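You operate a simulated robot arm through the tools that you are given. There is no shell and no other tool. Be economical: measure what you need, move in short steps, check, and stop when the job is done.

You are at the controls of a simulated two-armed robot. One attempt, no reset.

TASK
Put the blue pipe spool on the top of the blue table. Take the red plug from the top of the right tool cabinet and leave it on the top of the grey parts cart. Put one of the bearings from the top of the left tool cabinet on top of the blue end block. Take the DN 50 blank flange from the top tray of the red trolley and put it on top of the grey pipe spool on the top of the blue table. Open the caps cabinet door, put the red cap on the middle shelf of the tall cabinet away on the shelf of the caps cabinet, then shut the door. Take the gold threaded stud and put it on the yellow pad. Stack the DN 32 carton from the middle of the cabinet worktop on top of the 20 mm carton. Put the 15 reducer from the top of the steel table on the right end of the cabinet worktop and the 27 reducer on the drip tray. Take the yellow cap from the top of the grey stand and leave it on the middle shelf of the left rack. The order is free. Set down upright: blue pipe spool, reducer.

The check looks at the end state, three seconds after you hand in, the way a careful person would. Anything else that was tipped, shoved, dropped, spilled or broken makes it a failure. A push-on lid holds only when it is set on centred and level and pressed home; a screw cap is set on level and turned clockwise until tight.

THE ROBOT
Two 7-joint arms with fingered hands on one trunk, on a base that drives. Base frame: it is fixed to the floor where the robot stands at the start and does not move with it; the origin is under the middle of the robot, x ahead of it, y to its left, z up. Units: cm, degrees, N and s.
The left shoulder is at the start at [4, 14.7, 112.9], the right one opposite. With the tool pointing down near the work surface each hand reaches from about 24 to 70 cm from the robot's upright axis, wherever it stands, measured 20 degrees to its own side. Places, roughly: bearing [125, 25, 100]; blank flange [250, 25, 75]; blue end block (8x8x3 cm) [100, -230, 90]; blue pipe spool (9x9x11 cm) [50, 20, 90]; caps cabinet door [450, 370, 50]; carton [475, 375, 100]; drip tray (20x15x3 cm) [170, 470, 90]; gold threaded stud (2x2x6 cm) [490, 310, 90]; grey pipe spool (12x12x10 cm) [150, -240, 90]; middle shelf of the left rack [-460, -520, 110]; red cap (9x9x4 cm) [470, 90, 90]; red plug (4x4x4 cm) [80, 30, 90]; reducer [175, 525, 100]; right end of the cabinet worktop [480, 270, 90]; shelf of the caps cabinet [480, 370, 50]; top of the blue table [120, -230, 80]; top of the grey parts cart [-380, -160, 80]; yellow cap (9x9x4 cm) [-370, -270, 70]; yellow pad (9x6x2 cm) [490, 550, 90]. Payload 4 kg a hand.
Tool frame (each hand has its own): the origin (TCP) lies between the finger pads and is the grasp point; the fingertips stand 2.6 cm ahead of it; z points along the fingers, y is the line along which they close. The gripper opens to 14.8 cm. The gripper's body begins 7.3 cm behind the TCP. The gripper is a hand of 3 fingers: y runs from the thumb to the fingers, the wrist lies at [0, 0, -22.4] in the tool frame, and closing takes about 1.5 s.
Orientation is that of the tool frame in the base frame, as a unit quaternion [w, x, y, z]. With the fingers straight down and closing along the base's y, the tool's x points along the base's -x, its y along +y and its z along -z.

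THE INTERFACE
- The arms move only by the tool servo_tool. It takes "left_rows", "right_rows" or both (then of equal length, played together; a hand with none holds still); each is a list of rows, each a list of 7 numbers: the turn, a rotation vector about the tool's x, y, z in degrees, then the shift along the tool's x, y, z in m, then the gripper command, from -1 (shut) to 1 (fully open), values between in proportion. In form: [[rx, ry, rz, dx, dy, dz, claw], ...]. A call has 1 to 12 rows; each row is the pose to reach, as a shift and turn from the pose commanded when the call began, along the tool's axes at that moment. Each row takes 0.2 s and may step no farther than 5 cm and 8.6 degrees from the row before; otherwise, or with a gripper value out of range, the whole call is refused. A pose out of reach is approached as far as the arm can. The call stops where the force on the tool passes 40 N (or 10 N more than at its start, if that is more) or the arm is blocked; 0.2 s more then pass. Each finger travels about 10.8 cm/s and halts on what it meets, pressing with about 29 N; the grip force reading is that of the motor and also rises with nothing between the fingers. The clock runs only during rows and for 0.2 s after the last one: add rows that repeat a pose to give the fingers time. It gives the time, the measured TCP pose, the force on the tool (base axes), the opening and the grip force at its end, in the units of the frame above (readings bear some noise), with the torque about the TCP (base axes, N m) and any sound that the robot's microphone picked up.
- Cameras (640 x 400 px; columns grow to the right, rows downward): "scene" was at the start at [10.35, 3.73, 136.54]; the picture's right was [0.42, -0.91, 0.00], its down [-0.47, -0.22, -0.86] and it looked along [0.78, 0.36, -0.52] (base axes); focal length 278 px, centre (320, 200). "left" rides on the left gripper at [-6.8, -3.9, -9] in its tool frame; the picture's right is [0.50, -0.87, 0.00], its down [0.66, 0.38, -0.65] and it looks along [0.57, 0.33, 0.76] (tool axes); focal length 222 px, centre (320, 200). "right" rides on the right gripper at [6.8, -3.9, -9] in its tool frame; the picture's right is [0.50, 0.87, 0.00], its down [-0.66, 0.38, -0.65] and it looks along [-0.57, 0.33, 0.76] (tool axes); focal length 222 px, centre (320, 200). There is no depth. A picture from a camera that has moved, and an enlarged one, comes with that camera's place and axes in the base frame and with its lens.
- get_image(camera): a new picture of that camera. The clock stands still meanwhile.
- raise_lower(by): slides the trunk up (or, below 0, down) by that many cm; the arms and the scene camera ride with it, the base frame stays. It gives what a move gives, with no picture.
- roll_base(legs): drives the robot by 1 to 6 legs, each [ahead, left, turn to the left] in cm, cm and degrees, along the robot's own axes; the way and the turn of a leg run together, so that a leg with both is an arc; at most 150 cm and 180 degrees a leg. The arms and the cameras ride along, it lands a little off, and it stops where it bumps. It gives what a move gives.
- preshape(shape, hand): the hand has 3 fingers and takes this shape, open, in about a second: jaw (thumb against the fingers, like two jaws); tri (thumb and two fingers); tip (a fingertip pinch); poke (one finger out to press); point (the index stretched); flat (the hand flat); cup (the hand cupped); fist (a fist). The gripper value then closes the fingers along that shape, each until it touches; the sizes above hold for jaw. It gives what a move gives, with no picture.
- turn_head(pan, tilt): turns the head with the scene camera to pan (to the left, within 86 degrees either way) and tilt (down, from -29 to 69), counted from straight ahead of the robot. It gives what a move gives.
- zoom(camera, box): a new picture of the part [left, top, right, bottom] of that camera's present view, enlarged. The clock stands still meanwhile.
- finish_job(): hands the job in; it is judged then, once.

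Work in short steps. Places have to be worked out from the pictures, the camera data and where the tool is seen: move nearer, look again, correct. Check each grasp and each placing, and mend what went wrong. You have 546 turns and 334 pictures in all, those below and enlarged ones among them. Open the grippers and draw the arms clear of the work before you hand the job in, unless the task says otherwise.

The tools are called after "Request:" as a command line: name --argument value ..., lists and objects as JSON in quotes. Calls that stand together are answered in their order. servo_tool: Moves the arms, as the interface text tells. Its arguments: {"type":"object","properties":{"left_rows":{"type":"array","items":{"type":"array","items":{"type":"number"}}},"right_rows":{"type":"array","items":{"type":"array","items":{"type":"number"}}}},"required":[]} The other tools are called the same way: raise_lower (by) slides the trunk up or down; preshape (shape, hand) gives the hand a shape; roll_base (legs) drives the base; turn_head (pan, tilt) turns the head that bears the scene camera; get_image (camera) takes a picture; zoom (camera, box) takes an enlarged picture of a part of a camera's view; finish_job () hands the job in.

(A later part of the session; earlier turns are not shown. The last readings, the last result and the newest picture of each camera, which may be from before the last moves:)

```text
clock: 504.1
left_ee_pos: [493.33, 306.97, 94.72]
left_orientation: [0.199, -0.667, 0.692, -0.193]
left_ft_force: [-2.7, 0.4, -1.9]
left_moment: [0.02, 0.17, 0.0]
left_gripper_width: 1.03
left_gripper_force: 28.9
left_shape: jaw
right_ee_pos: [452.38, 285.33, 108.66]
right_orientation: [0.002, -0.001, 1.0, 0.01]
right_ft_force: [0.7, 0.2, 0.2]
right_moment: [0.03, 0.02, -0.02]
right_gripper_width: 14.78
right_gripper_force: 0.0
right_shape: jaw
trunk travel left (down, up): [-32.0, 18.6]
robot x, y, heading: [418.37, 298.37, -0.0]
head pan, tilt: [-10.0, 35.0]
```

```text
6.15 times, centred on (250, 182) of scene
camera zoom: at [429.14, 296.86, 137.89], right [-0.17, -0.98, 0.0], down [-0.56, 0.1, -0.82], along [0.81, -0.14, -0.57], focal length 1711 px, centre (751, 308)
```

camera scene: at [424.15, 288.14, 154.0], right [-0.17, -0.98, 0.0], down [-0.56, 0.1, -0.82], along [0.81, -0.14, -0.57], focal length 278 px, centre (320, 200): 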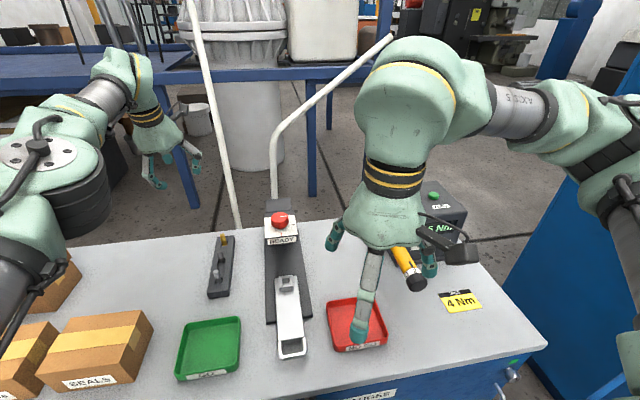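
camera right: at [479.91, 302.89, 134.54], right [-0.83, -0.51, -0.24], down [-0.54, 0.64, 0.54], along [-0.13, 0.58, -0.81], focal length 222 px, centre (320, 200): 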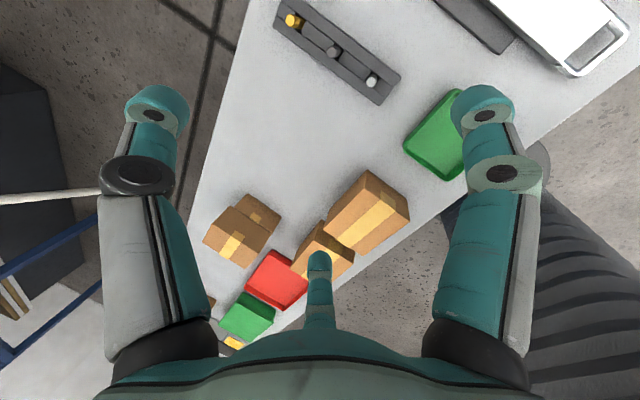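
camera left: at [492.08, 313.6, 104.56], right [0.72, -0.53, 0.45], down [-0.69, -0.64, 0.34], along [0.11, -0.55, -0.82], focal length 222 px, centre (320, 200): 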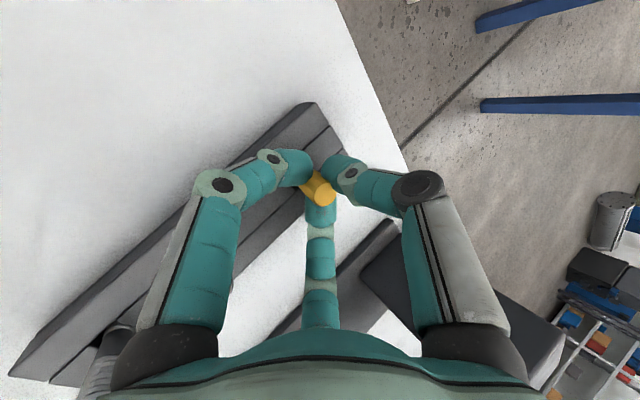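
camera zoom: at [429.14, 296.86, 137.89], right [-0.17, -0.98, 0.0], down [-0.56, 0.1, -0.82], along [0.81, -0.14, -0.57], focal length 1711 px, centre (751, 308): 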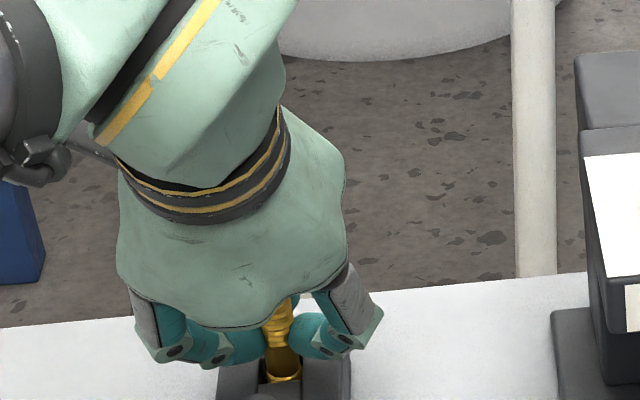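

I lift straight up with the trunk.

Request:
raise_lower --by 12

Request:
get_image --camera "left"

Request:
get_image --camera "scene"

```text
clock: 505.6
left_ee_pos: [493.43, 306.87, 106.89]
left_orientation: [0.199, -0.667, 0.692, -0.192]
left_ft_force: [0.0, 0.6, 0.3]
left_moment: [0.0, -0.02, -0.01]
left_gripper_width: 1.04
left_gripper_force: 29.4
left_shape: jaw
right_ee_pos: [452.48, 285.49, 120.9]
right_orientation: [0.002, -0.001, 1.0, 0.01]
right_ft_force: [-0.4, 0.3, 0.1]
right_moment: [-0.01, -0.02, -0.03]
right_gripper_width: 14.79
right_gripper_force: 0.1
right_shape: jaw
trunk travel left (down, up): [-44.0, 6.6]
robot x, y, heading: [418.2, 298.65, -0.2]
head pan, tilt: [-10.0, 35.0]
```

```text
121 pictures are left
camera left: at [492.13, 313.59, 116.67], right [0.72, -0.53, 0.45], down [-0.69, -0.64, 0.34], along [0.11, -0.55, -0.82], focal length 222 px, centre (320, 200)
```

left: 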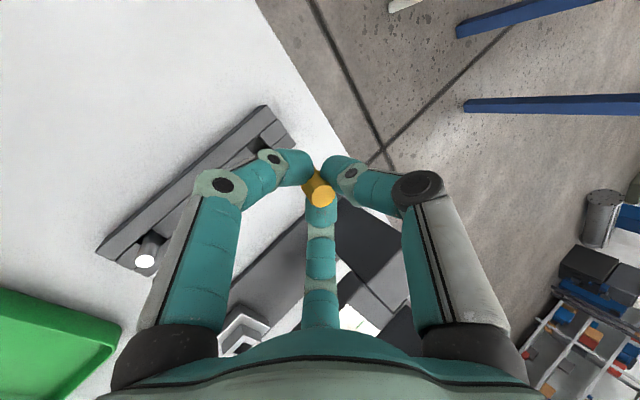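

```text
120 pictures are left
camera scene: at [429.18, 296.84, 149.99], right [-0.17, -0.98, 0.0], down [-0.57, 0.1, -0.82], along [0.81, -0.14, -0.57], focal length 278 px, centre (320, 200)
```

scene: 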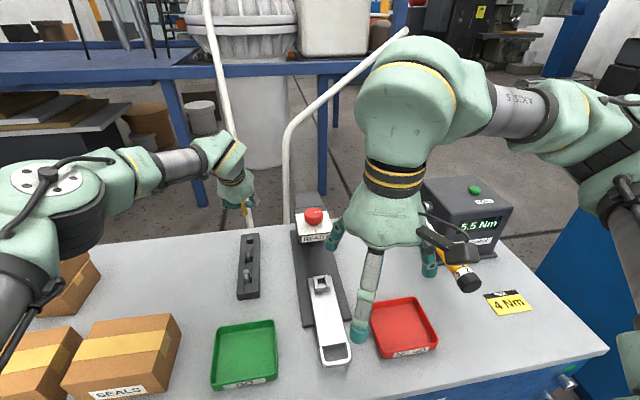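

The stud is out. I raise further, back away from the worktop and travel north to the yellow pad.

Request:
raise_lower --by 6

Request:
roll_base --legs '[[-48, 0, 0.1], [0, 125, 0], [0, 118, 0]]'

Request:
turn_head --pan 5 --tilt 35

Request:
get_image --camera "scene"

```text
clock: 506.6
left_ee_pos: [493.5, 307.0, 112.79]
left_orientation: [0.199, -0.668, 0.691, -0.192]
left_ft_force: [-1.2, 0.5, -1.0]
left_moment: [-0.01, 0.01, -0.03]
left_gripper_width: 1.05
left_gripper_force: 29.3
left_shape: jaw
right_ee_pos: [452.4, 285.6, 126.61]
right_orientation: [0.002, -0.001, 1.0, 0.009]
right_ft_force: [0.2, -0.4, -0.5]
right_moment: [-0.01, 0.03, 0.0]
right_gripper_width: 14.79
right_gripper_force: 0.1
right_shape: jaw
trunk travel left (down, up): [-50.0, 0.6]
robot x, y, heading: [418.14, 298.63, -0.4]
head pan, tilt: [-10.0, 35.0]
```

```text
clock: 520.8
left_ee_pos: [445.23, 545.77, 112.79]
left_orientation: [0.198, -0.665, 0.694, -0.193]
left_ft_force: [0.0, 0.1, -1.1]
left_moment: [-0.04, 0.02, 0.02]
left_gripper_width: 1.03
left_gripper_force: 28.8
left_shape: jaw
right_ee_pos: [403.89, 524.55, 126.67]
right_orientation: [0.002, 0.002, 1.0, 0.01]
right_ft_force: [0.1, 0.0, 0.4]
right_moment: [-0.04, 0.01, -0.01]
right_gripper_width: 14.78
right_gripper_force: 0.1
right_shape: jaw
trunk travel left (down, up): [-50.0, 0.6]
robot x, y, heading: [370.03, 538.12, -0.6]
head pan, tilt: [-10.0, 35.0]
```

```text
clock: 521.6
left_ee_pos: [445.12, 545.83, 112.78]
left_orientation: [0.198, -0.665, 0.694, -0.193]
left_ft_force: [0.6, 0.5, -1.1]
left_moment: [-0.01, 0.0, 0.02]
left_gripper_width: 1.05
left_gripper_force: 29.1
left_shape: jaw
right_ee_pos: [403.92, 524.56, 126.63]
right_orientation: [0.001, 0.002, 1.0, 0.01]
right_ft_force: [0.1, 0.7, -0.4]
right_moment: [0.01, -0.01, -0.04]
right_gripper_width: 14.8
right_gripper_force: 0.1
right_shape: jaw
trunk travel left (down, up): [-50.0, 0.6]
robot x, y, heading: [369.62, 537.97, -0.5]
head pan, tilt: [5.0, 35.0]
```

```text
119 pictures are left
camera scene: at [380.93, 538.46, 155.92], right [0.08, -1.0, 0.0], down [-0.57, -0.05, -0.82], along [0.82, 0.06, -0.57], focal length 278 px, centre (320, 200)
```

scene: 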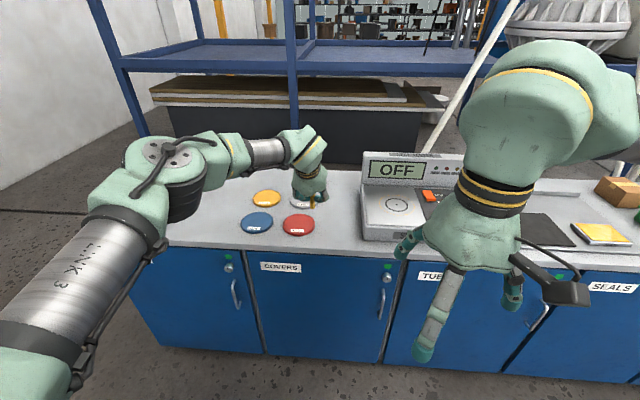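

Request:
roll_base --legs '[[40, 4, 0.5]]'

Request:
get_image --camera "left"

Request:
get_image --camera "scene"

```text
clock: 524.1
left_ee_pos: [485.42, 550.09, 112.82]
left_orientation: [0.2, -0.668, 0.691, -0.192]
left_ft_force: [-0.8, 0.1, -0.4]
left_moment: [-0.01, 0.01, -0.01]
left_gripper_width: 1.06
left_gripper_force: 28.8
left_shape: jaw
right_ee_pos: [444.23, 528.61, 126.62]
right_orientation: [0.003, 0.0, 1.0, 0.009]
right_ft_force: [0.1, -0.3, -0.7]
right_moment: [-0.01, -0.01, 0.01]
right_gripper_width: 14.79
right_gripper_force: 0.1
right_shape: jaw
trunk travel left (down, up): [-50.0, 0.6]
robot x, y, heading: [410.59, 541.46, -0.3]
head pan, tilt: [5.0, 35.0]
```

```text
118 pictures are left
camera left: at [484.02, 556.71, 122.76], right [0.72, -0.53, 0.45], down [-0.69, -0.64, 0.34], along [0.11, -0.55, -0.82], focal length 222 px, centre (320, 200)
```

left: 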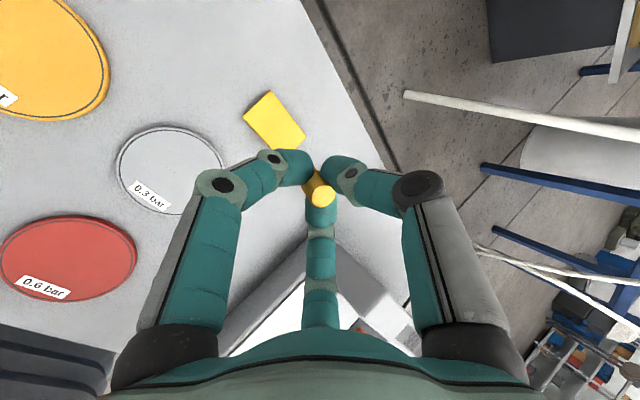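

```text
117 pictures are left
camera scene: at [421.1, 542.3, 155.94], right [0.09, -1.0, 0.0], down [-0.57, -0.05, -0.82], along [0.82, 0.07, -0.57], focal length 278 px, centre (320, 200)
```

scene: 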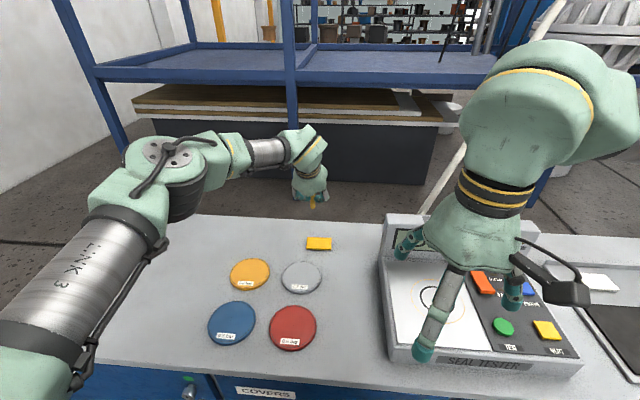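

The pad centre is at about (490.6, 549.3), top z≈90. I check that the stud hangs vertical.

Request:
zoom --camera "scene" --box '[270, 160, 370, 260]'

Request:
zoom --camera "left" --box '[230, 80, 390, 220]'

```text
4.00 times, centred on (320, 210) of scene
camera zoom: at [421.1, 542.3, 155.94], right [0.09, -1.0, 0.0], down [-0.57, -0.05, -0.82], along [0.82, 0.07, -0.57], focal length 1112 px, centre (320, 160)
```

zoom: 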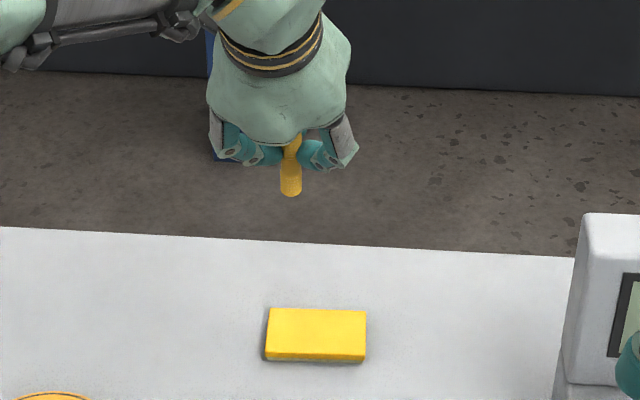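

```text
2.86 times, centred on (310, 150) of left
camera zoom: at [484.02, 556.71, 122.76], right [0.72, -0.53, 0.45], down [-0.69, -0.64, 0.34], along [0.11, -0.55, -0.82], focal length 635 px, centre (349, 343)
```

zoom: 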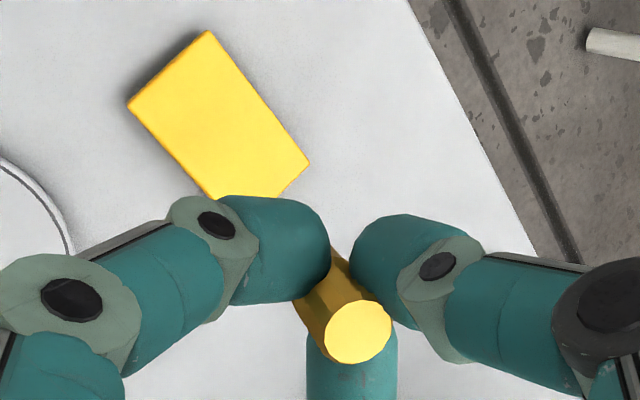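

The stud leans about 10° (bottom forwards). I move the base closer and reduce the hand tilt by 10° so the stud stands vertical over the pad.

Request:
roll_base --legs '[[7, 0, 0]]'

Request:
servo_tool --left_rows '[[-3, 0, 0, 0.0, 0.006, 0.0, -1], [-6, 0, 0, 0.003, 0.012, 0.0, -1], [-10, 0, 0, 0.006, 0.019, 0.0, -1], [-10, 0, 0, 0.008, 0.019, -0.01, -1], [-10, 0, 0, 0.008, 0.019, -0.01, -1]]'

Request:
zoom --camera "left" --box '[230, 80, 390, 220]'

Request:
zoom --camera "scene" --box '[270, 160, 370, 260]'

```text
clock: 525.1
left_ee_pos: [491.77, 550.12, 113.47]
left_orientation: [0.201, -0.667, 0.69, -0.196]
left_ft_force: [-0.1, 0.5, -0.6]
left_moment: [-0.02, -0.02, 0.03]
left_gripper_width: 1.06
left_gripper_force: 29.1
left_shape: jaw
right_ee_pos: [450.49, 528.58, 127.06]
right_orientation: [0.007, -0.001, 1.0, 0.009]
right_ft_force: [-0.3, -0.4, 0.3]
right_moment: [-0.04, -0.08, -0.01]
right_gripper_width: 14.77
right_gripper_force: 0.0
right_shape: jaw
trunk travel left (down, up): [-50.0, 0.6]
robot x, y, heading: [417.48, 541.62, -0.2]
head pan, tilt: [5.0, 35.0]
```

```text
clock: 526.3
left_ee_pos: [490.17, 549.45, 112.75]
left_orientation: [0.141, -0.681, 0.706, -0.133]
left_ft_force: [0.3, 0.4, 0.2]
left_moment: [0.01, -0.02, 0.03]
left_gripper_width: 1.05
left_gripper_force: 28.9
left_shape: jaw
right_ee_pos: [451.26, 528.67, 126.65]
right_orientation: [0.002, -0.001, 1.0, 0.009]
right_ft_force: [-0.4, -0.3, -0.2]
right_moment: [0.04, -0.01, -0.02]
right_gripper_width: 14.81
right_gripper_force: 0.0
right_shape: jaw
trunk travel left (down, up): [-50.0, 0.6]
robot x, y, heading: [417.13, 541.56, 0.1]
head pan, tilt: [5.0, 35.0]
```

```text
2.86 times, centred on (310, 150) of left
camera zoom: at [490.54, 555.97, 122.68], right [0.79, -0.53, 0.32], down [-0.62, -0.65, 0.45], along [-0.03, -0.55, -0.83], focal length 635 px, centre (349, 343)
```

zoom: 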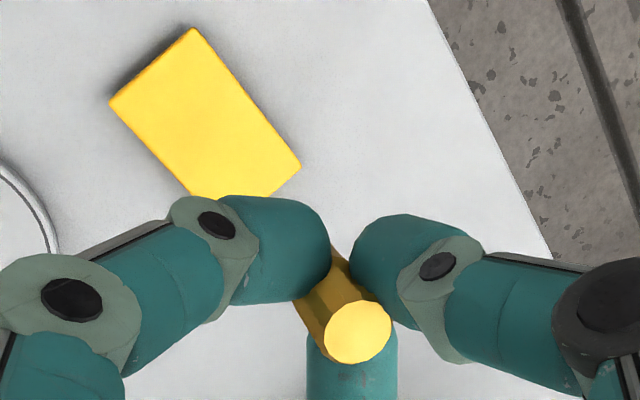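

```text
4.00 times, centred on (320, 210) of scene
camera zoom: at [428.16, 542.35, 155.93], right [0.09, -1.0, 0.0], down [-0.57, -0.05, -0.82], along [0.82, 0.07, -0.57], focal length 1112 px, centre (320, 160)
```

zoom: 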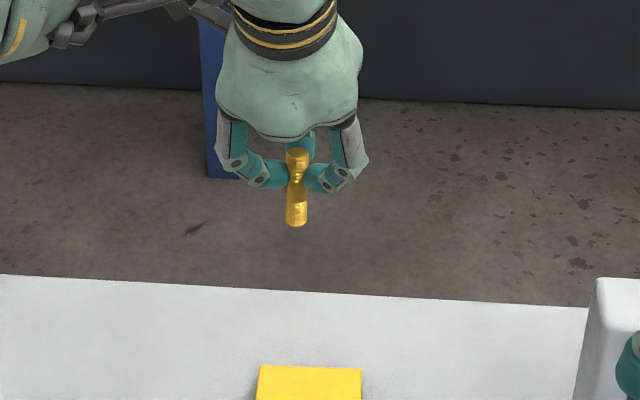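

Vertical now and centred over the pad. I lower with the trunk, then feel for contact.

Request:
raise_lower --by -14

Request:
zoom --camera "scene" --box '[270, 180, 370, 260]'

Request:
get_image --camera "left"

```text
clock: 528.0
left_ee_pos: [490.25, 549.38, 98.61]
left_orientation: [0.14, -0.683, 0.705, -0.133]
left_ft_force: [-0.8, -0.6, -0.5]
left_moment: [0.01, -0.03, 0.0]
left_gripper_width: 1.05
left_gripper_force: 28.9
left_shape: jaw
right_ee_pos: [451.45, 528.59, 112.67]
right_orientation: [0.002, -0.001, 1.0, 0.009]
right_ft_force: [0.2, 0.0, -0.5]
right_moment: [0.02, 0.04, 0.04]
right_gripper_width: 14.78
right_gripper_force: 0.1
right_shape: jaw
trunk travel left (down, up): [-36.0, 14.6]
robot x, y, heading: [417.35, 541.9, -0.1]
head pan, tilt: [5.0, 35.0]
```

```text
5.00 times, centred on (320, 220) of scene
camera zoom: at [428.33, 542.31, 141.87], right [0.09, -1.0, 0.0], down [-0.57, -0.05, -0.82], along [0.82, 0.07, -0.57], focal length 1390 px, centre (320, 100)
```

zoom: 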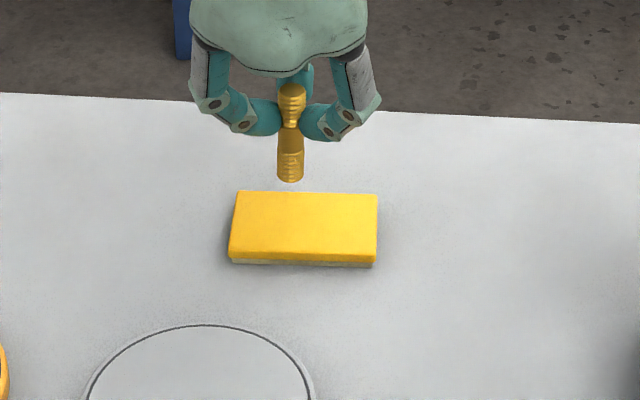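

```text
111 pictures are left
camera left: at [490.68, 555.94, 108.56], right [0.79, -0.53, 0.32], down [-0.62, -0.65, 0.45], along [-0.03, -0.55, -0.83], focal length 222 px, centre (320, 200)
```

left: 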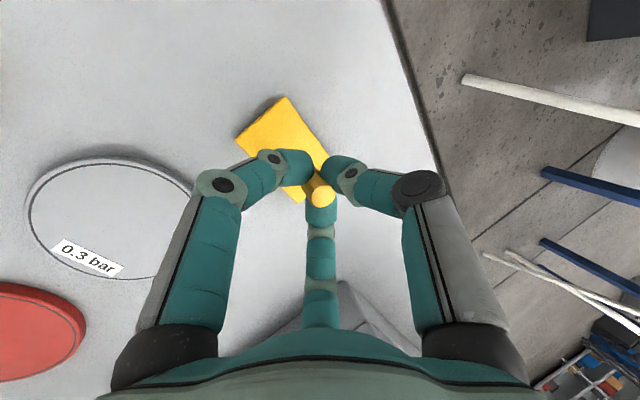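

Request:
servo_tool --left_rows '[[0, 0, 0, 0.008, 0.006, -0.002, -1], [0, 0, 0, 0.008, 0.01, 0.008, -1], [0, 0, 0, 0.008, 0.0135, 0.0165, -1]]'

Request:
servo_tool --left_rows '[[0, 0, 0, 0, 0.001, 0.003, -1], [0, 0, 0, 0, 0.002, 0.005, -1]]'

Request:
zoom --camera "scene" --box '[270, 180, 370, 260]'

```text
clock: 528.8
left_ee_pos: [489.6, 548.61, 96.53]
left_orientation: [0.14, -0.682, 0.706, -0.131]
left_ft_force: [0.4, -0.3, -1.0]
left_moment: [0.02, -0.01, -0.03]
left_gripper_width: 1.04
left_gripper_force: 28.5
left_shape: jaw
right_ee_pos: [451.55, 528.53, 112.65]
right_orientation: [0.003, 0.0, 1.0, 0.009]
right_ft_force: [0.2, 0.1, -0.5]
right_moment: [0.02, 0.0, 0.01]
right_gripper_width: 14.79
right_gripper_force: 0.0
right_shape: jaw
trunk travel left (down, up): [-36.0, 14.6]
robot x, y, heading: [417.5, 541.73, 0.0]
head pan, tilt: [5.0, 35.0]
```

```text
clock: 529.4
left_ee_pos: [489.71, 548.57, 96.04]
left_orientation: [0.14, -0.683, 0.705, -0.132]
left_ft_force: [0.4, -0.6, -0.8]
left_moment: [-0.01, -0.01, 0.0]
left_gripper_width: 1.05
left_gripper_force: 29.1
left_shape: jaw
right_ee_pos: [451.41, 528.61, 112.89]
right_orientation: [0.002, -0.001, 1.0, 0.01]
right_ft_force: [0.1, 0.4, 0.2]
right_moment: [0.0, -0.01, -0.01]
right_gripper_width: 14.79
right_gripper_force: 0.1
right_shape: jaw
trunk travel left (down, up): [-36.0, 14.6]
robot x, y, heading: [417.58, 541.11, -0.3]
head pan, tilt: [5.0, 35.0]
```

```text
5.00 times, centred on (320, 220) of scene
camera zoom: at [428.36, 542.31, 141.88], right [0.09, -1.0, 0.0], down [-0.57, -0.05, -0.82], along [0.82, 0.07, -0.57], focal length 1390 px, centre (320, 100)
```

zoom: 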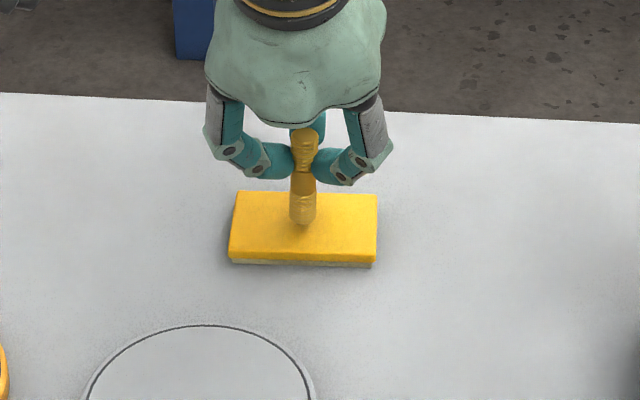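

Very near; I continue in 2 mm steps until contact.

Request:
servo_tool --left_rows '[[0, 0, 0, 0, 0.0008, 0.002, -1], [0, 0, 0, 0, 0.0015, 0.0035, -1]]'

Request:
servo_tool --left_rows '[[0, 0, 0, 0, 0.0008, 0.002, -1], [0, 0, 0, 0, 0.0012, 0.003, -1]]'

Request:
zoom --camera "scene" --box '[290, 190, 350, 240]'

```text
clock: 530.0
left_ee_pos: [489.67, 548.64, 95.68]
left_orientation: [0.14, -0.682, 0.706, -0.132]
left_ft_force: [0.3, 0.3, -1.1]
left_moment: [0.02, 0.02, 0.02]
left_gripper_width: 1.04
left_gripper_force: 29.1
left_shape: jaw
right_ee_pos: [451.46, 528.58, 112.69]
right_orientation: [0.002, -0.001, 1.0, 0.009]
right_ft_force: [-0.8, -0.1, -0.9]
right_moment: [0.01, 0.0, 0.02]
right_gripper_width: 14.8
right_gripper_force: 0.1
right_shape: jaw
trunk travel left (down, up): [-36.0, 14.6]
robot x, y, heading: [417.77, 541.66, 0.1]
head pan, tilt: [5.0, 35.0]
```

```text
clock: 530.6
left_ee_pos: [489.53, 548.67, 95.47]
left_orientation: [0.141, -0.682, 0.705, -0.133]
left_ft_force: [0.8, 0.1, 2.9]
left_moment: [0.01, -0.06, -0.04]
left_gripper_width: 1.0
left_gripper_force: 29.0
left_shape: jaw
right_ee_pos: [451.37, 528.65, 112.74]
right_orientation: [0.003, -0.001, 1.0, 0.01]
right_ft_force: [-0.3, 0.8, -0.4]
right_moment: [-0.01, -0.01, 0.02]
right_gripper_width: 14.83
right_gripper_force: 0.1
right_shape: jaw
trunk travel left (down, up): [-36.0, 14.6]
robot x, y, heading: [417.56, 542.02, -0.1]
head pan, tilt: [5.0, 35.0]
```

```text
8.00 times, centred on (320, 215) of scene
camera zoom: at [428.25, 542.31, 141.89], right [0.09, -1.0, 0.0], down [-0.57, -0.05, -0.82], along [0.82, 0.07, -0.57], focal length 2224 px, centre (320, 80)
```

zoom: 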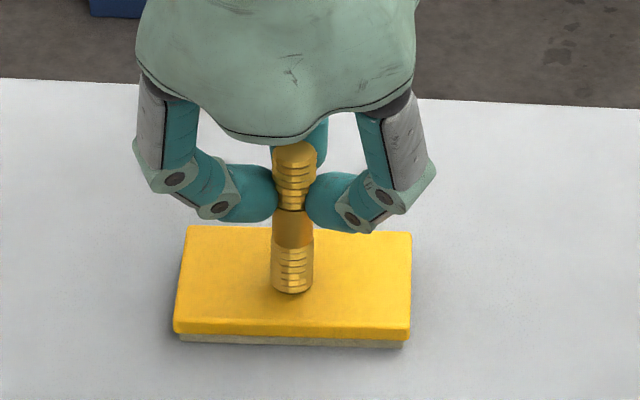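

The stud stands on the pad. I open gently and rise vertically with the trunk.

Request:
servo_tool --left_rows '[[0, 0, 0, 0, 0, 0.0005, -0.9], [0, 0, 0, 0, 0, 0.0005, -0.8], [0, 0, 0, 0, 0, 0.0005, -0.65], [0, 0, 0, 0, 0, 0.0005, -0.5], [0, 0, 0, 0, 0, 0.0005, -0.3], [0, 0, 0, 0, 0, 0.0005, -0.2], [0, 0, 0, 0, 0, 0.0005, -0.2]]'

Request:
raise_lower --by 14

Request:
zoom --camera "scene" --box '[270, 180, 370, 300]'

```text
clock: 532.2
left_ee_pos: [489.69, 548.66, 95.3]
left_orientation: [0.14, -0.683, 0.705, -0.131]
left_ft_force: [-0.3, 0.3, 0.1]
left_moment: [0.01, 0.01, -0.05]
left_gripper_width: 5.88
left_gripper_force: 0.0
left_shape: jaw
right_ee_pos: [451.34, 528.69, 112.73]
right_orientation: [0.002, -0.002, 1.0, 0.009]
right_ft_force: [0.2, -0.3, 0.4]
right_moment: [0.02, -0.01, -0.02]
right_gripper_width: 14.82
right_gripper_force: 0.0
right_shape: jaw
trunk travel left (down, up): [-36.0, 14.6]
robot x, y, heading: [417.33, 541.66, -0.0]
head pan, tilt: [5.0, 35.0]
```

```text
clock: 533.9
left_ee_pos: [489.62, 548.6, 109.25]
left_orientation: [0.14, -0.682, 0.705, -0.132]
left_ft_force: [0.1, -0.6, 0.0]
left_moment: [0.02, -0.02, 0.02]
left_gripper_width: 5.88
left_gripper_force: 0.0
left_shape: jaw
right_ee_pos: [451.55, 528.56, 126.88]
right_orientation: [0.003, -0.001, 1.0, 0.009]
right_ft_force: [-0.3, 0.5, 0.1]
right_moment: [0.0, 0.0, 0.02]
right_gripper_width: 14.77
right_gripper_force: 0.1
right_shape: jaw
trunk travel left (down, up): [-50.0, 0.6]
robot x, y, heading: [417.46, 541.75, -0.1]
head pan, tilt: [5.0, 35.0]
```

```text
3.33 times, centred on (320, 240) of scene
camera zoom: at [428.34, 542.31, 155.94], right [0.09, -1.0, 0.0], down [-0.57, -0.05, -0.82], along [0.82, 0.07, -0.57], focal length 927 px, centre (320, 67)
```

zoom: 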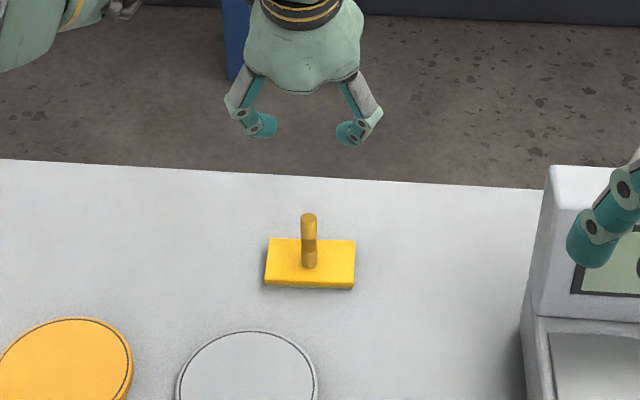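

The stud stands on the pad. I back off and fold the left hand back to rest.

Request:
roll_base --legs '[[-45, 0, 0]]'

Request:
servo_tool --left_rows '[[0, 0, 7.5, -0.01, 0.026, -0.023, 0], [0, 0, 15, -0.02, 0.052, -0.046, 0], [0, 0, 22.5, -0.03, 0.077, -0.07, 0.5], [0, 0, 30, -0.04, 0.103, -0.093, 1], [0, 0, 37.5, -0.05, 0.129, -0.116, 1], [0, 0, 45, -0.06, 0.155, -0.139, 1], [0, 0, 52.5, -0.07, 0.18, -0.162, 1], [0, 0, 60, -0.08, 0.206, -0.185, 1], [0, 0, 67.5, -0.09, 0.232, -0.209, 1], [0, 0, 75, -0.1, 0.258, -0.232, 1], [0, 0, 82.5, -0.11, 0.283, -0.255, 1], [0, 0, 90, -0.12, 0.309, -0.278, 1]]'

Request:
servo_tool --left_rows '[[0, 7, 0, 0, 0, 0, 1], [0, 14, 0, 0, 0, 0, 1], [0, 21, 0, 0, 0, 0, 1], [0, 23, 0, 0, 0, 0, 1]]'

Request:
roll_base --legs '[[-100, 0, 0], [0, 0, 90], [0, 0, 80]]'

Request:
turn_head --pan 0 --tilt 20

Request:
get_image --camera "scene"

```text
clock: 536.6
left_ee_pos: [445.31, 548.43, 109.21]
left_orientation: [0.139, -0.68, 0.707, -0.131]
left_ft_force: [1.0, -0.2, -0.6]
left_moment: [-0.02, 0.03, -0.05]
left_gripper_width: 5.9
left_gripper_force: 0.1
left_shape: jaw
right_ee_pos: [406.98, 528.71, 126.76]
right_orientation: [0.002, 0.002, 1.0, 0.01]
right_ft_force: [1.4, 0.2, 0.3]
right_moment: [0.02, 0.0, -0.01]
right_gripper_width: 14.78
right_gripper_force: 0.1
right_shape: jaw
trunk travel left (down, up): [-50.0, 0.6]
robot x, y, heading: [372.83, 541.86, -0.3]
head pan, tilt: [5.0, 35.0]
```

```text
clock: 539.2
left_ee_pos: [408.76, 561.37, 125.25]
left_orientation: [0.192, 0.02, 0.981, 0.006]
left_ft_force: [-0.8, 0.4, 0.0]
left_moment: [-0.04, -0.01, -0.01]
left_gripper_width: 14.79
left_gripper_force: 0.0
left_shape: jaw
left hand out of reach, approached as far as the arm can: row 11, 12
right_ee_pos: [406.67, 528.62, 126.75]
right_orientation: [0.003, 0.001, 1.0, 0.01]
right_ft_force: [0.5, -0.9, 0.1]
right_moment: [-0.02, -0.02, 0.01]
right_gripper_width: 14.83
right_gripper_force: 0.0
right_shape: jaw
trunk travel left (down, up): [-50.0, 0.6]
robot x, y, heading: [372.89, 541.76, -0.4]
head pan, tilt: [5.0, 35.0]
```

```text
clock: 540.2
left_ee_pos: [408.76, 561.32, 125.0]
left_orientation: [-0.008, 0.018, 1.0, 0.009]
left_ft_force: [0.1, -0.1, 0.2]
left_moment: [0.03, -0.01, -0.01]
left_gripper_width: 14.79
left_gripper_force: 0.1
left_shape: jaw
right_ee_pos: [406.94, 528.67, 126.74]
right_orientation: [0.002, 0.001, 1.0, 0.009]
right_ft_force: [-0.1, -0.2, 0.7]
right_moment: [0.0, 0.0, -0.03]
right_gripper_width: 14.81
right_gripper_force: 0.1
right_shape: jaw
trunk travel left (down, up): [-50.0, 0.6]
robot x, y, heading: [372.57, 541.79, -0.2]
head pan, tilt: [5.0, 35.0]
```

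```text
clock: 552.6
left_ee_pos: [234.1, 529.5, 125.04]
left_orientation: [0.009, 0.994, -0.104, 0.007]
left_ft_force: [-0.4, -0.1, -0.1]
left_moment: [0.0, -0.02, -0.01]
left_gripper_width: 14.79
left_gripper_force: 0.1
left_shape: jaw
right_ee_pos: [241.87, 561.43, 126.69]
right_orientation: [0.009, 0.996, -0.089, -0.003]
right_ft_force: [-0.7, -0.4, 0.2]
right_moment: [0.04, 0.01, 0.03]
right_gripper_width: 14.81
right_gripper_force: 0.0
right_shape: jaw
trunk travel left (down, up): [-50.0, 0.6]
robot x, y, heading: [273.3, 542.36, 169.9]
head pan, tilt: [5.0, 35.0]
```

```text
clock: 553.4
left_ee_pos: [234.05, 529.44, 124.93]
left_orientation: [0.01, 0.994, -0.106, 0.008]
left_ft_force: [-1.0, 0.3, -0.1]
left_moment: [-0.04, 0.0, -0.01]
left_gripper_width: 14.79
left_gripper_force: 0.0
left_shape: jaw
right_ee_pos: [241.99, 561.44, 126.78]
right_orientation: [0.01, 0.996, -0.09, -0.004]
right_ft_force: [-0.1, -0.2, 0.7]
right_moment: [0.0, -0.01, -0.02]
right_gripper_width: 14.78
right_gripper_force: 0.1
right_shape: jaw
trunk travel left (down, up): [-50.0, 0.6]
robot x, y, heading: [273.23, 542.27, 169.5]
head pan, tilt: [0.0, 20.0]
```

```text
107 pictures are left
camera scene: at [262.05, 544.32, 158.3], right [0.18, 0.98, 0.0], down [0.34, -0.06, -0.94], along [-0.92, 0.17, -0.34], focal length 278 px, centre (320, 200)
```

scene: 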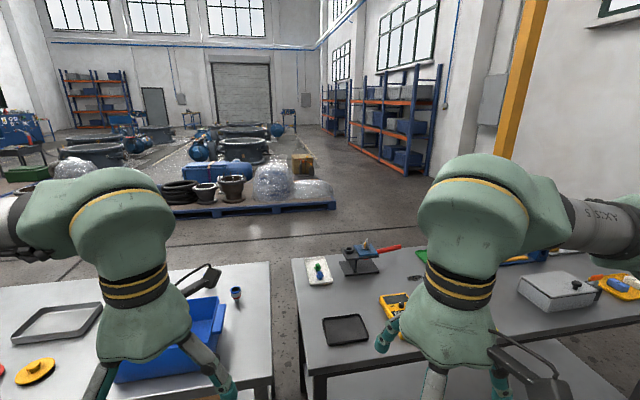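

Two steel tables. I straighten the heading, shift towards the left one and look down at it.

Request:
roll_base --legs '[[0, 35, 10.3]]'

Request:
turn_head --pan 0 --tilt 35

Request:
get_image --camera "scene"

```text
clock: 555.6
left_ee_pos: [233.76, 488.81, 124.92]
left_orientation: [0.01, 1.0, -0.017, 0.008]
left_ft_force: [0.0, 0.5, 0.6]
left_moment: [-0.04, 0.03, 0.01]
left_gripper_width: 14.79
left_gripper_force: 0.0
left_shape: jaw
right_ee_pos: [235.89, 521.59, 126.81]
right_orientation: [0.012, 1.0, -0.002, -0.003]
right_ft_force: [-0.2, 0.5, 0.6]
right_moment: [-0.01, -0.01, -0.02]
right_gripper_width: 14.78
right_gripper_force: 0.0
right_shape: jaw
trunk travel left (down, up): [-50.0, 0.6]
robot x, y, heading: [269.98, 508.08, 179.8]
head pan, tilt: [0.0, 20.0]
```

```text
clock: 556.4
left_ee_pos: [233.87, 488.53, 124.98]
left_orientation: [0.009, 1.0, -0.017, 0.008]
left_ft_force: [-0.2, 0.1, 0.9]
left_moment: [-0.03, 0.0, 0.02]
left_gripper_width: 14.79
left_gripper_force: 0.0
left_shape: jaw
right_ee_pos: [235.8, 521.28, 126.76]
right_orientation: [0.01, 1.0, -0.001, -0.002]
right_ft_force: [-0.1, 0.6, -0.1]
right_moment: [-0.02, -0.04, -0.03]
right_gripper_width: 14.82
right_gripper_force: 0.0
right_shape: jaw
trunk travel left (down, up): [-50.0, 0.6]
robot x, y, heading: [269.67, 508.29, 179.7]
head pan, tilt: [0.0, 35.0]
```

```text
106 pictures are left
camera scene: at [259.19, 508.06, 155.92], right [0.0, 1.0, 0.0], down [0.57, 0.0, -0.82], along [-0.82, 0.0, -0.57], focal length 278 px, centre (320, 200)
```

scene: 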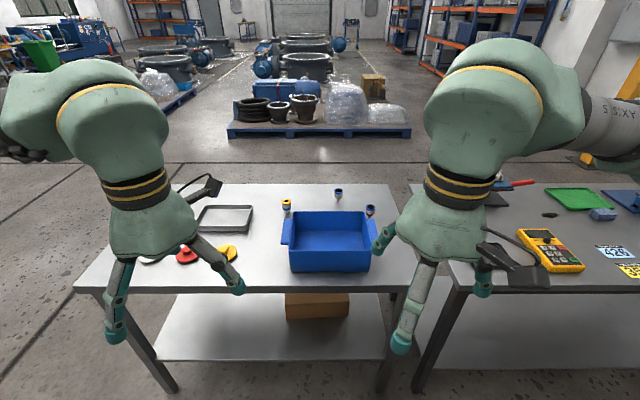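

Request:
zoom --camera "scene" --box '[180, 175, 400, 275]'

Request:
zoom --camera "scene" --box '[270, 180, 390, 230]'

```text
2.91 times, centred on (290, 225) of scene
camera zoom: at [259.19, 508.06, 155.92], right [0.0, 1.0, 0.0], down [0.57, 0.0, -0.82], along [-0.82, 0.0, -0.57], focal length 809 px, centre (407, 127)
```

zoom: 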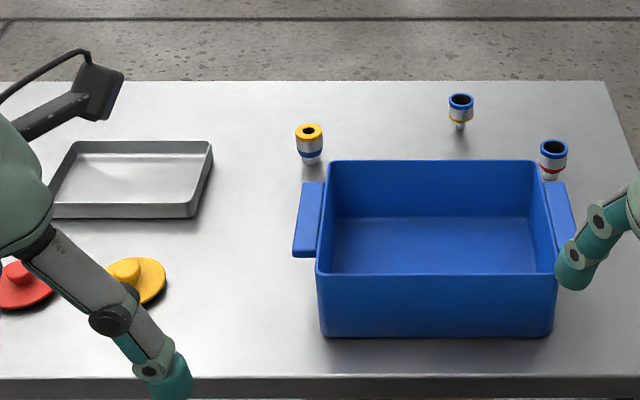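

```text
5.33 times, centred on (330, 205) of scene
camera zoom: at [259.19, 508.06, 155.92], right [0.0, 1.0, 0.0], down [0.57, 0.0, -0.82], along [-0.82, 0.0, -0.57], focal length 1483 px, centre (267, 173)
```

zoom: 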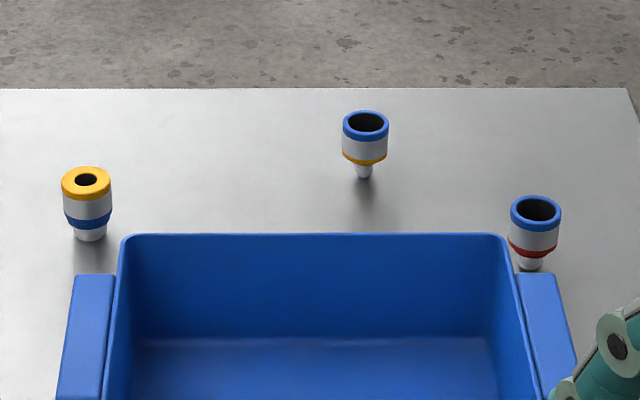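

The reducers stand at the far side of this table (x≈158–170), so I go around to its west side.

Request:
roll_base --legs '[[0, 122, 0], [150, 0, 0], [22, 0, 0], [0, 0, 180], [0, 118, 0]]'

Request:
turn_head --pan 0 --tilt 38

Request:
get_image --camera "scene"

```text
clock: 583.8
left_ee_pos: [136.61, 528.74, 125.03]
left_orientation: [-0.007, 0.026, 1.0, 0.01]
left_ft_force: [0.6, -0.3, 0.4]
left_moment: [-0.01, -0.01, 0.01]
left_gripper_width: 14.8
left_gripper_force: 0.1
left_shape: jaw
right_ee_pos: [134.08, 495.95, 126.72]
right_orientation: [0.003, 0.009, 1.0, 0.01]
right_ft_force: [-0.1, -0.1, -0.7]
right_moment: [0.03, -0.04, -0.01]
right_gripper_width: 14.78
right_gripper_force: 0.1
right_shape: jaw
trunk travel left (down, up): [-50.0, 0.6]
robot x, y, heading: [99.98, 509.45, -1.1]
head pan, tilt: [0.0, 35.0]
```

```text
clock: 584.4
left_ee_pos: [136.44, 528.77, 125.05]
left_orientation: [-0.007, 0.026, 1.0, 0.01]
left_ft_force: [0.4, 0.6, -0.4]
left_moment: [-0.02, 0.04, -0.02]
left_gripper_width: 14.79
left_gripper_force: 0.1
left_shape: jaw
right_ee_pos: [134.08, 495.97, 126.76]
right_orientation: [0.002, 0.009, 1.0, 0.009]
right_ft_force: [0.4, 0.0, -0.2]
right_moment: [0.05, 0.03, -0.04]
right_gripper_width: 14.78
right_gripper_force: 0.0
right_shape: jaw
trunk travel left (down, up): [-50.0, 0.6]
robot x, y, heading: [99.88, 509.67, -1.1]
head pan, tilt: [0.0, 38.0]
```

```text
103 pictures are left
camera scene: at [111.01, 509.37, 155.46], right [-0.02, -1.0, 0.0], down [-0.62, 0.01, -0.79], along [0.79, -0.02, -0.62], focal length 278 px, centre (320, 200)
```

scene: 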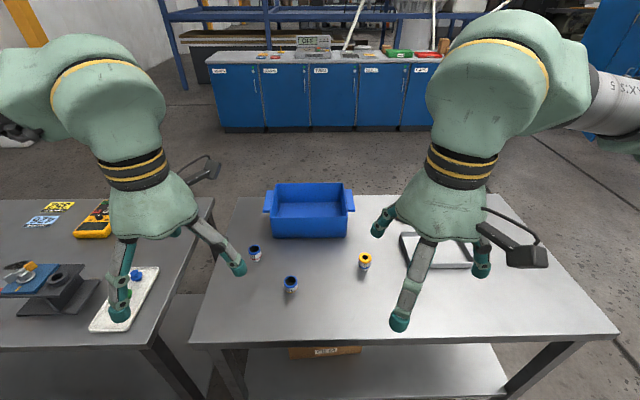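

Request:
zoom --camera "scene" --box '[230, 230, 390, 310]'

Request:
zoom --camera "scene" --box '[270, 265, 310, 300]'

Request:
zoom --camera "scene" --box '[345, 245, 385, 280]'

Request:
zoom --camera "scene" --box '[235, 237, 275, 272]'

```text
4.00 times, centred on (310, 270) of scene
camera zoom: at [111.01, 509.37, 155.46], right [-0.02, -1.0, 0.0], down [-0.62, 0.01, -0.79], along [0.79, -0.02, -0.62], focal length 1112 px, centre (360, -80)
```

zoom: 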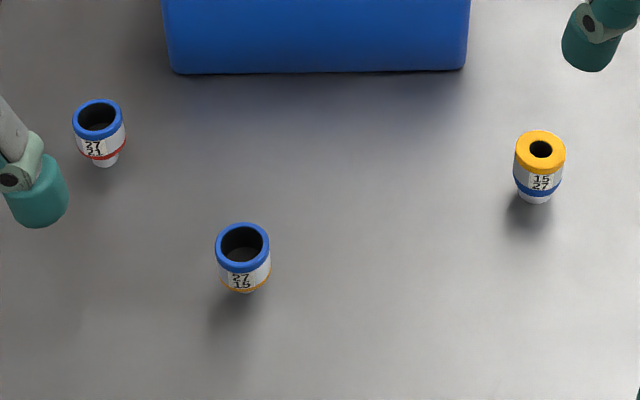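

```text
11.43 times, centred on (290, 282) of scene
camera zoom: at [111.01, 509.37, 155.46], right [-0.02, -1.0, 0.0], down [-0.62, 0.01, -0.79], along [0.79, -0.02, -0.62], focal length 3178 px, centre (663, -743)
```

zoom: 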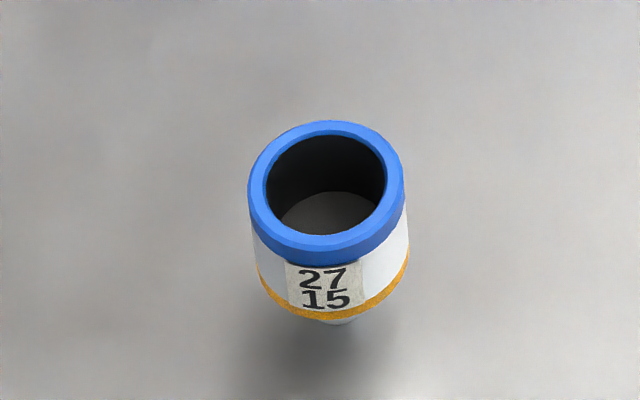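

```text
11.43 times, centred on (365, 262) of scene
camera zoom: at [111.01, 509.37, 155.46], right [-0.02, -1.0, 0.0], down [-0.62, 0.01, -0.79], along [0.79, -0.02, -0.62], focal length 3178 px, centre (-194, -514)
```

zoom: 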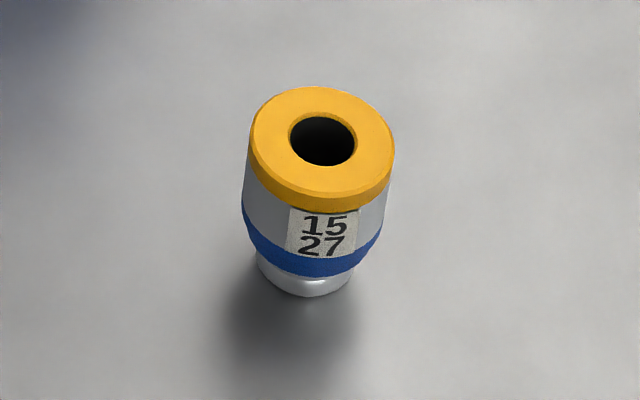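

```text
11.43 times, centred on (255, 254) of scene
camera zoom: at [111.01, 509.37, 155.46], right [-0.02, -1.0, 0.0], down [-0.62, 0.01, -0.79], along [0.79, -0.02, -0.62], focal length 3178 px, centre (1063, -423)
```

zoom: 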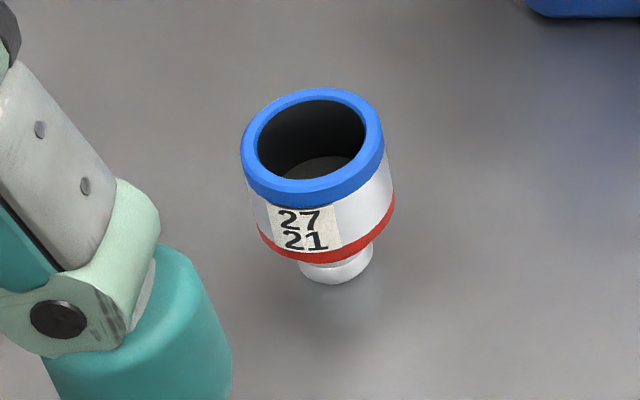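

Labels read 27/15, 15/27 and 27/21. Only the lower number (the size it reduces to) is unique, so the 15 reducer is 27/15 at (157.6, 516) and the 27 reducer is 15/27 at (165.9, 494.4). I move closer, lower the trunk, and bring the right hand over the 15/27.

Request:
roll_base --legs '[[8, 0, 1]]'

Request:
raise_lower --by -16

Request:
servo_tool --right_rows '[[0, 0, 0, -0.04, 0, 0, 1], [0, 0, 0, -0.08, 0, 0, 0.6], [0, 0, 0, -0.12, 0, 0, 0.3], [0, 0, 0, -0.16, 0, 0.01, 0.2], [0, 0, 0, -0.2, 0, 0.02, 0.2], [0, 0, 0, -0.235, 0, 0.04, 0.2], [0, 0, 0, -0.235, 0, 0.07, 0.2], [0, 0, 0, -0.235, 0, 0.1, 0.2], [0, 0, 0, -0.235, 0, 0.1, 0.2]]'

Request:
get_image --camera "right"

Request:
get_image --camera "scene"

```text
clock: 585.5
left_ee_pos: [143.3, 529.21, 125.29]
left_orientation: [-0.003, 0.018, 1.0, 0.008]
left_ft_force: [0.6, -0.3, -0.5]
left_moment: [0.0, -0.06, -0.01]
left_gripper_width: 14.78
left_gripper_force: 0.1
left_shape: jaw
right_ee_pos: [141.12, 496.46, 127.03]
right_orientation: [0.007, 0.001, 1.0, 0.01]
right_ft_force: [-0.3, -0.4, -0.2]
right_moment: [-0.01, -0.06, 0.02]
right_gripper_width: 14.81
right_gripper_force: 0.1
right_shape: jaw
trunk travel left (down, up): [-50.0, 0.6]
robot x, y, heading: [108.15, 509.69, -0.4]
head pan, tilt: [0.0, 38.0]
```

```text
clock: 587.3
left_ee_pos: [144.07, 529.11, 109.05]
left_orientation: [-0.006, 0.017, 1.0, 0.008]
left_ft_force: [-0.1, -1.2, 0.9]
left_moment: [0.02, 0.01, 0.01]
left_gripper_width: 14.76
left_gripper_force: 0.0
left_shape: jaw
right_ee_pos: [141.99, 496.41, 110.77]
right_orientation: [0.002, 0.0, 1.0, 0.01]
right_ft_force: [0.0, 0.2, 0.7]
right_moment: [0.0, 0.01, -0.03]
right_gripper_width: 14.79
right_gripper_force: 0.1
right_shape: jaw
trunk travel left (down, up): [-34.0, 16.6]
robot x, y, heading: [108.15, 509.55, -0.4]
head pan, tilt: [0.0, 38.0]
```

```text
clock: 589.3
left_ee_pos: [143.94, 529.23, 109.12]
left_orientation: [-0.007, 0.018, 1.0, 0.01]
left_ft_force: [0.3, 0.1, -0.6]
left_moment: [0.02, -0.01, 0.0]
left_gripper_width: 14.81
left_gripper_force: 0.1
left_shape: jaw
right_ee_pos: [165.49, 496.71, 100.64]
right_orientation: [0.003, 0.001, 1.0, 0.01]
right_ft_force: [0.6, -0.9, -0.5]
right_moment: [-0.03, -0.03, 0.0]
right_gripper_width: 8.93
right_gripper_force: 0.1
right_shape: jaw
trunk travel left (down, up): [-34.0, 16.6]
robot x, y, heading: [107.81, 509.48, -0.3]
head pan, tilt: [0.0, 38.0]
```

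```text
98 pictures are left
camera right: at [158.7, 492.68, 109.63], right [-0.5, 0.87, 0.01], down [0.65, 0.36, 0.66], along [0.57, 0.34, -0.75], focal length 222 px, centre (320, 200)
```

right: 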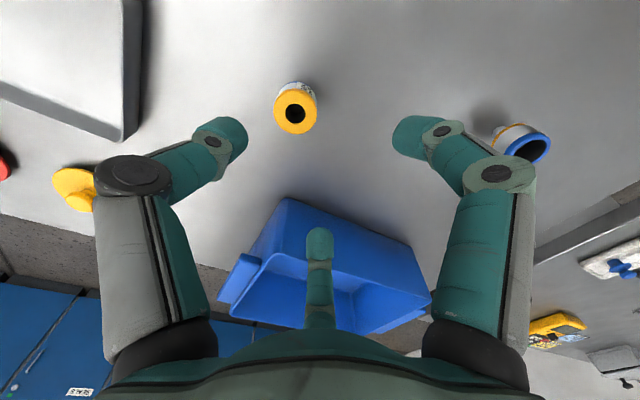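

```text
97 pictures are left
camera scene: at [118.82, 509.52, 139.43], right [0.0, -1.0, 0.0], down [-0.62, 0.0, -0.79], along [0.79, 0.0, -0.62], focal length 278 px, centre (320, 200)
```

scene: 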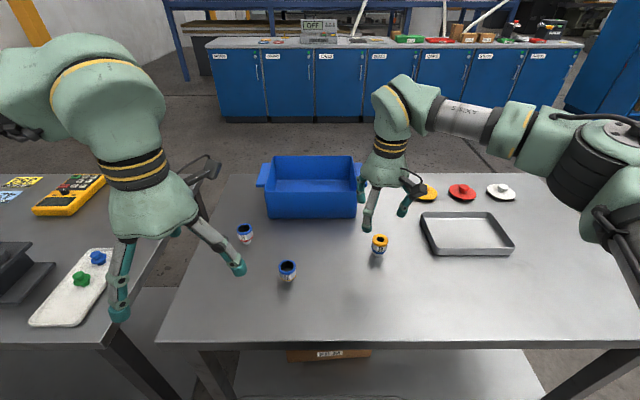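

The 15/27's top is at (165.7, 494.9, 90.3). I correct, descend and close.

Request:
servo_tool --right_rows '[[0, 0, 0, -0.002, -0.018, 0.0, 0.2], [0, 0, 0, -0.002, -0.018, 0.04, 0.2], [0, 0, 0, -0.002, -0.018, 0.08, 0.2], [0, 0, 0, -0.002, -0.018, 0.112, 0.2], [0, 0, 0, -0.002, -0.018, 0.115, 0.2]]'

Request:
get_image --camera "right"

```text
clock: 590.5
left_ee_pos: [144.16, 529.24, 109.03]
left_orientation: [-0.007, 0.019, 1.0, 0.009]
left_ft_force: [-0.4, -0.4, 0.4]
left_moment: [0.0, 0.01, -0.03]
left_gripper_width: 14.79
left_gripper_force: 0.1
left_shape: jaw
right_ee_pos: [165.8, 495.11, 89.18]
right_orientation: [0.003, 0.001, 1.0, 0.009]
right_ft_force: [0.2, -0.2, 0.1]
right_moment: [0.02, -0.02, -0.04]
right_gripper_width: 8.93
right_gripper_force: 0.1
right_shape: jaw
trunk travel left (down, up): [-34.0, 16.6]
robot x, y, heading: [107.87, 508.99, -0.2]
head pan, tilt: [0.0, 38.0]
```

```text
96 pictures are left
camera right: at [158.96, 491.12, 98.12], right [-0.5, 0.87, 0.01], down [0.65, 0.36, 0.66], along [0.57, 0.34, -0.75], focal length 222 px, centre (320, 200)
```

right: 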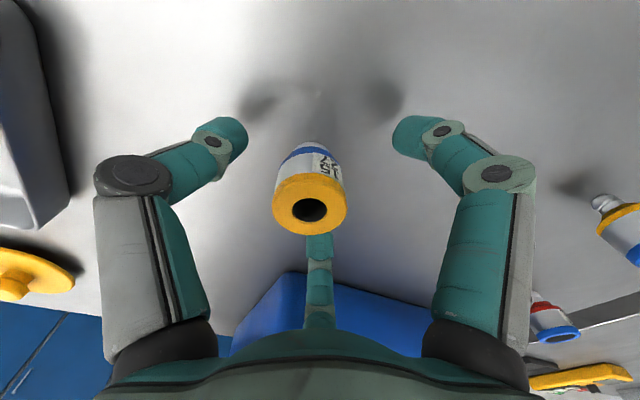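

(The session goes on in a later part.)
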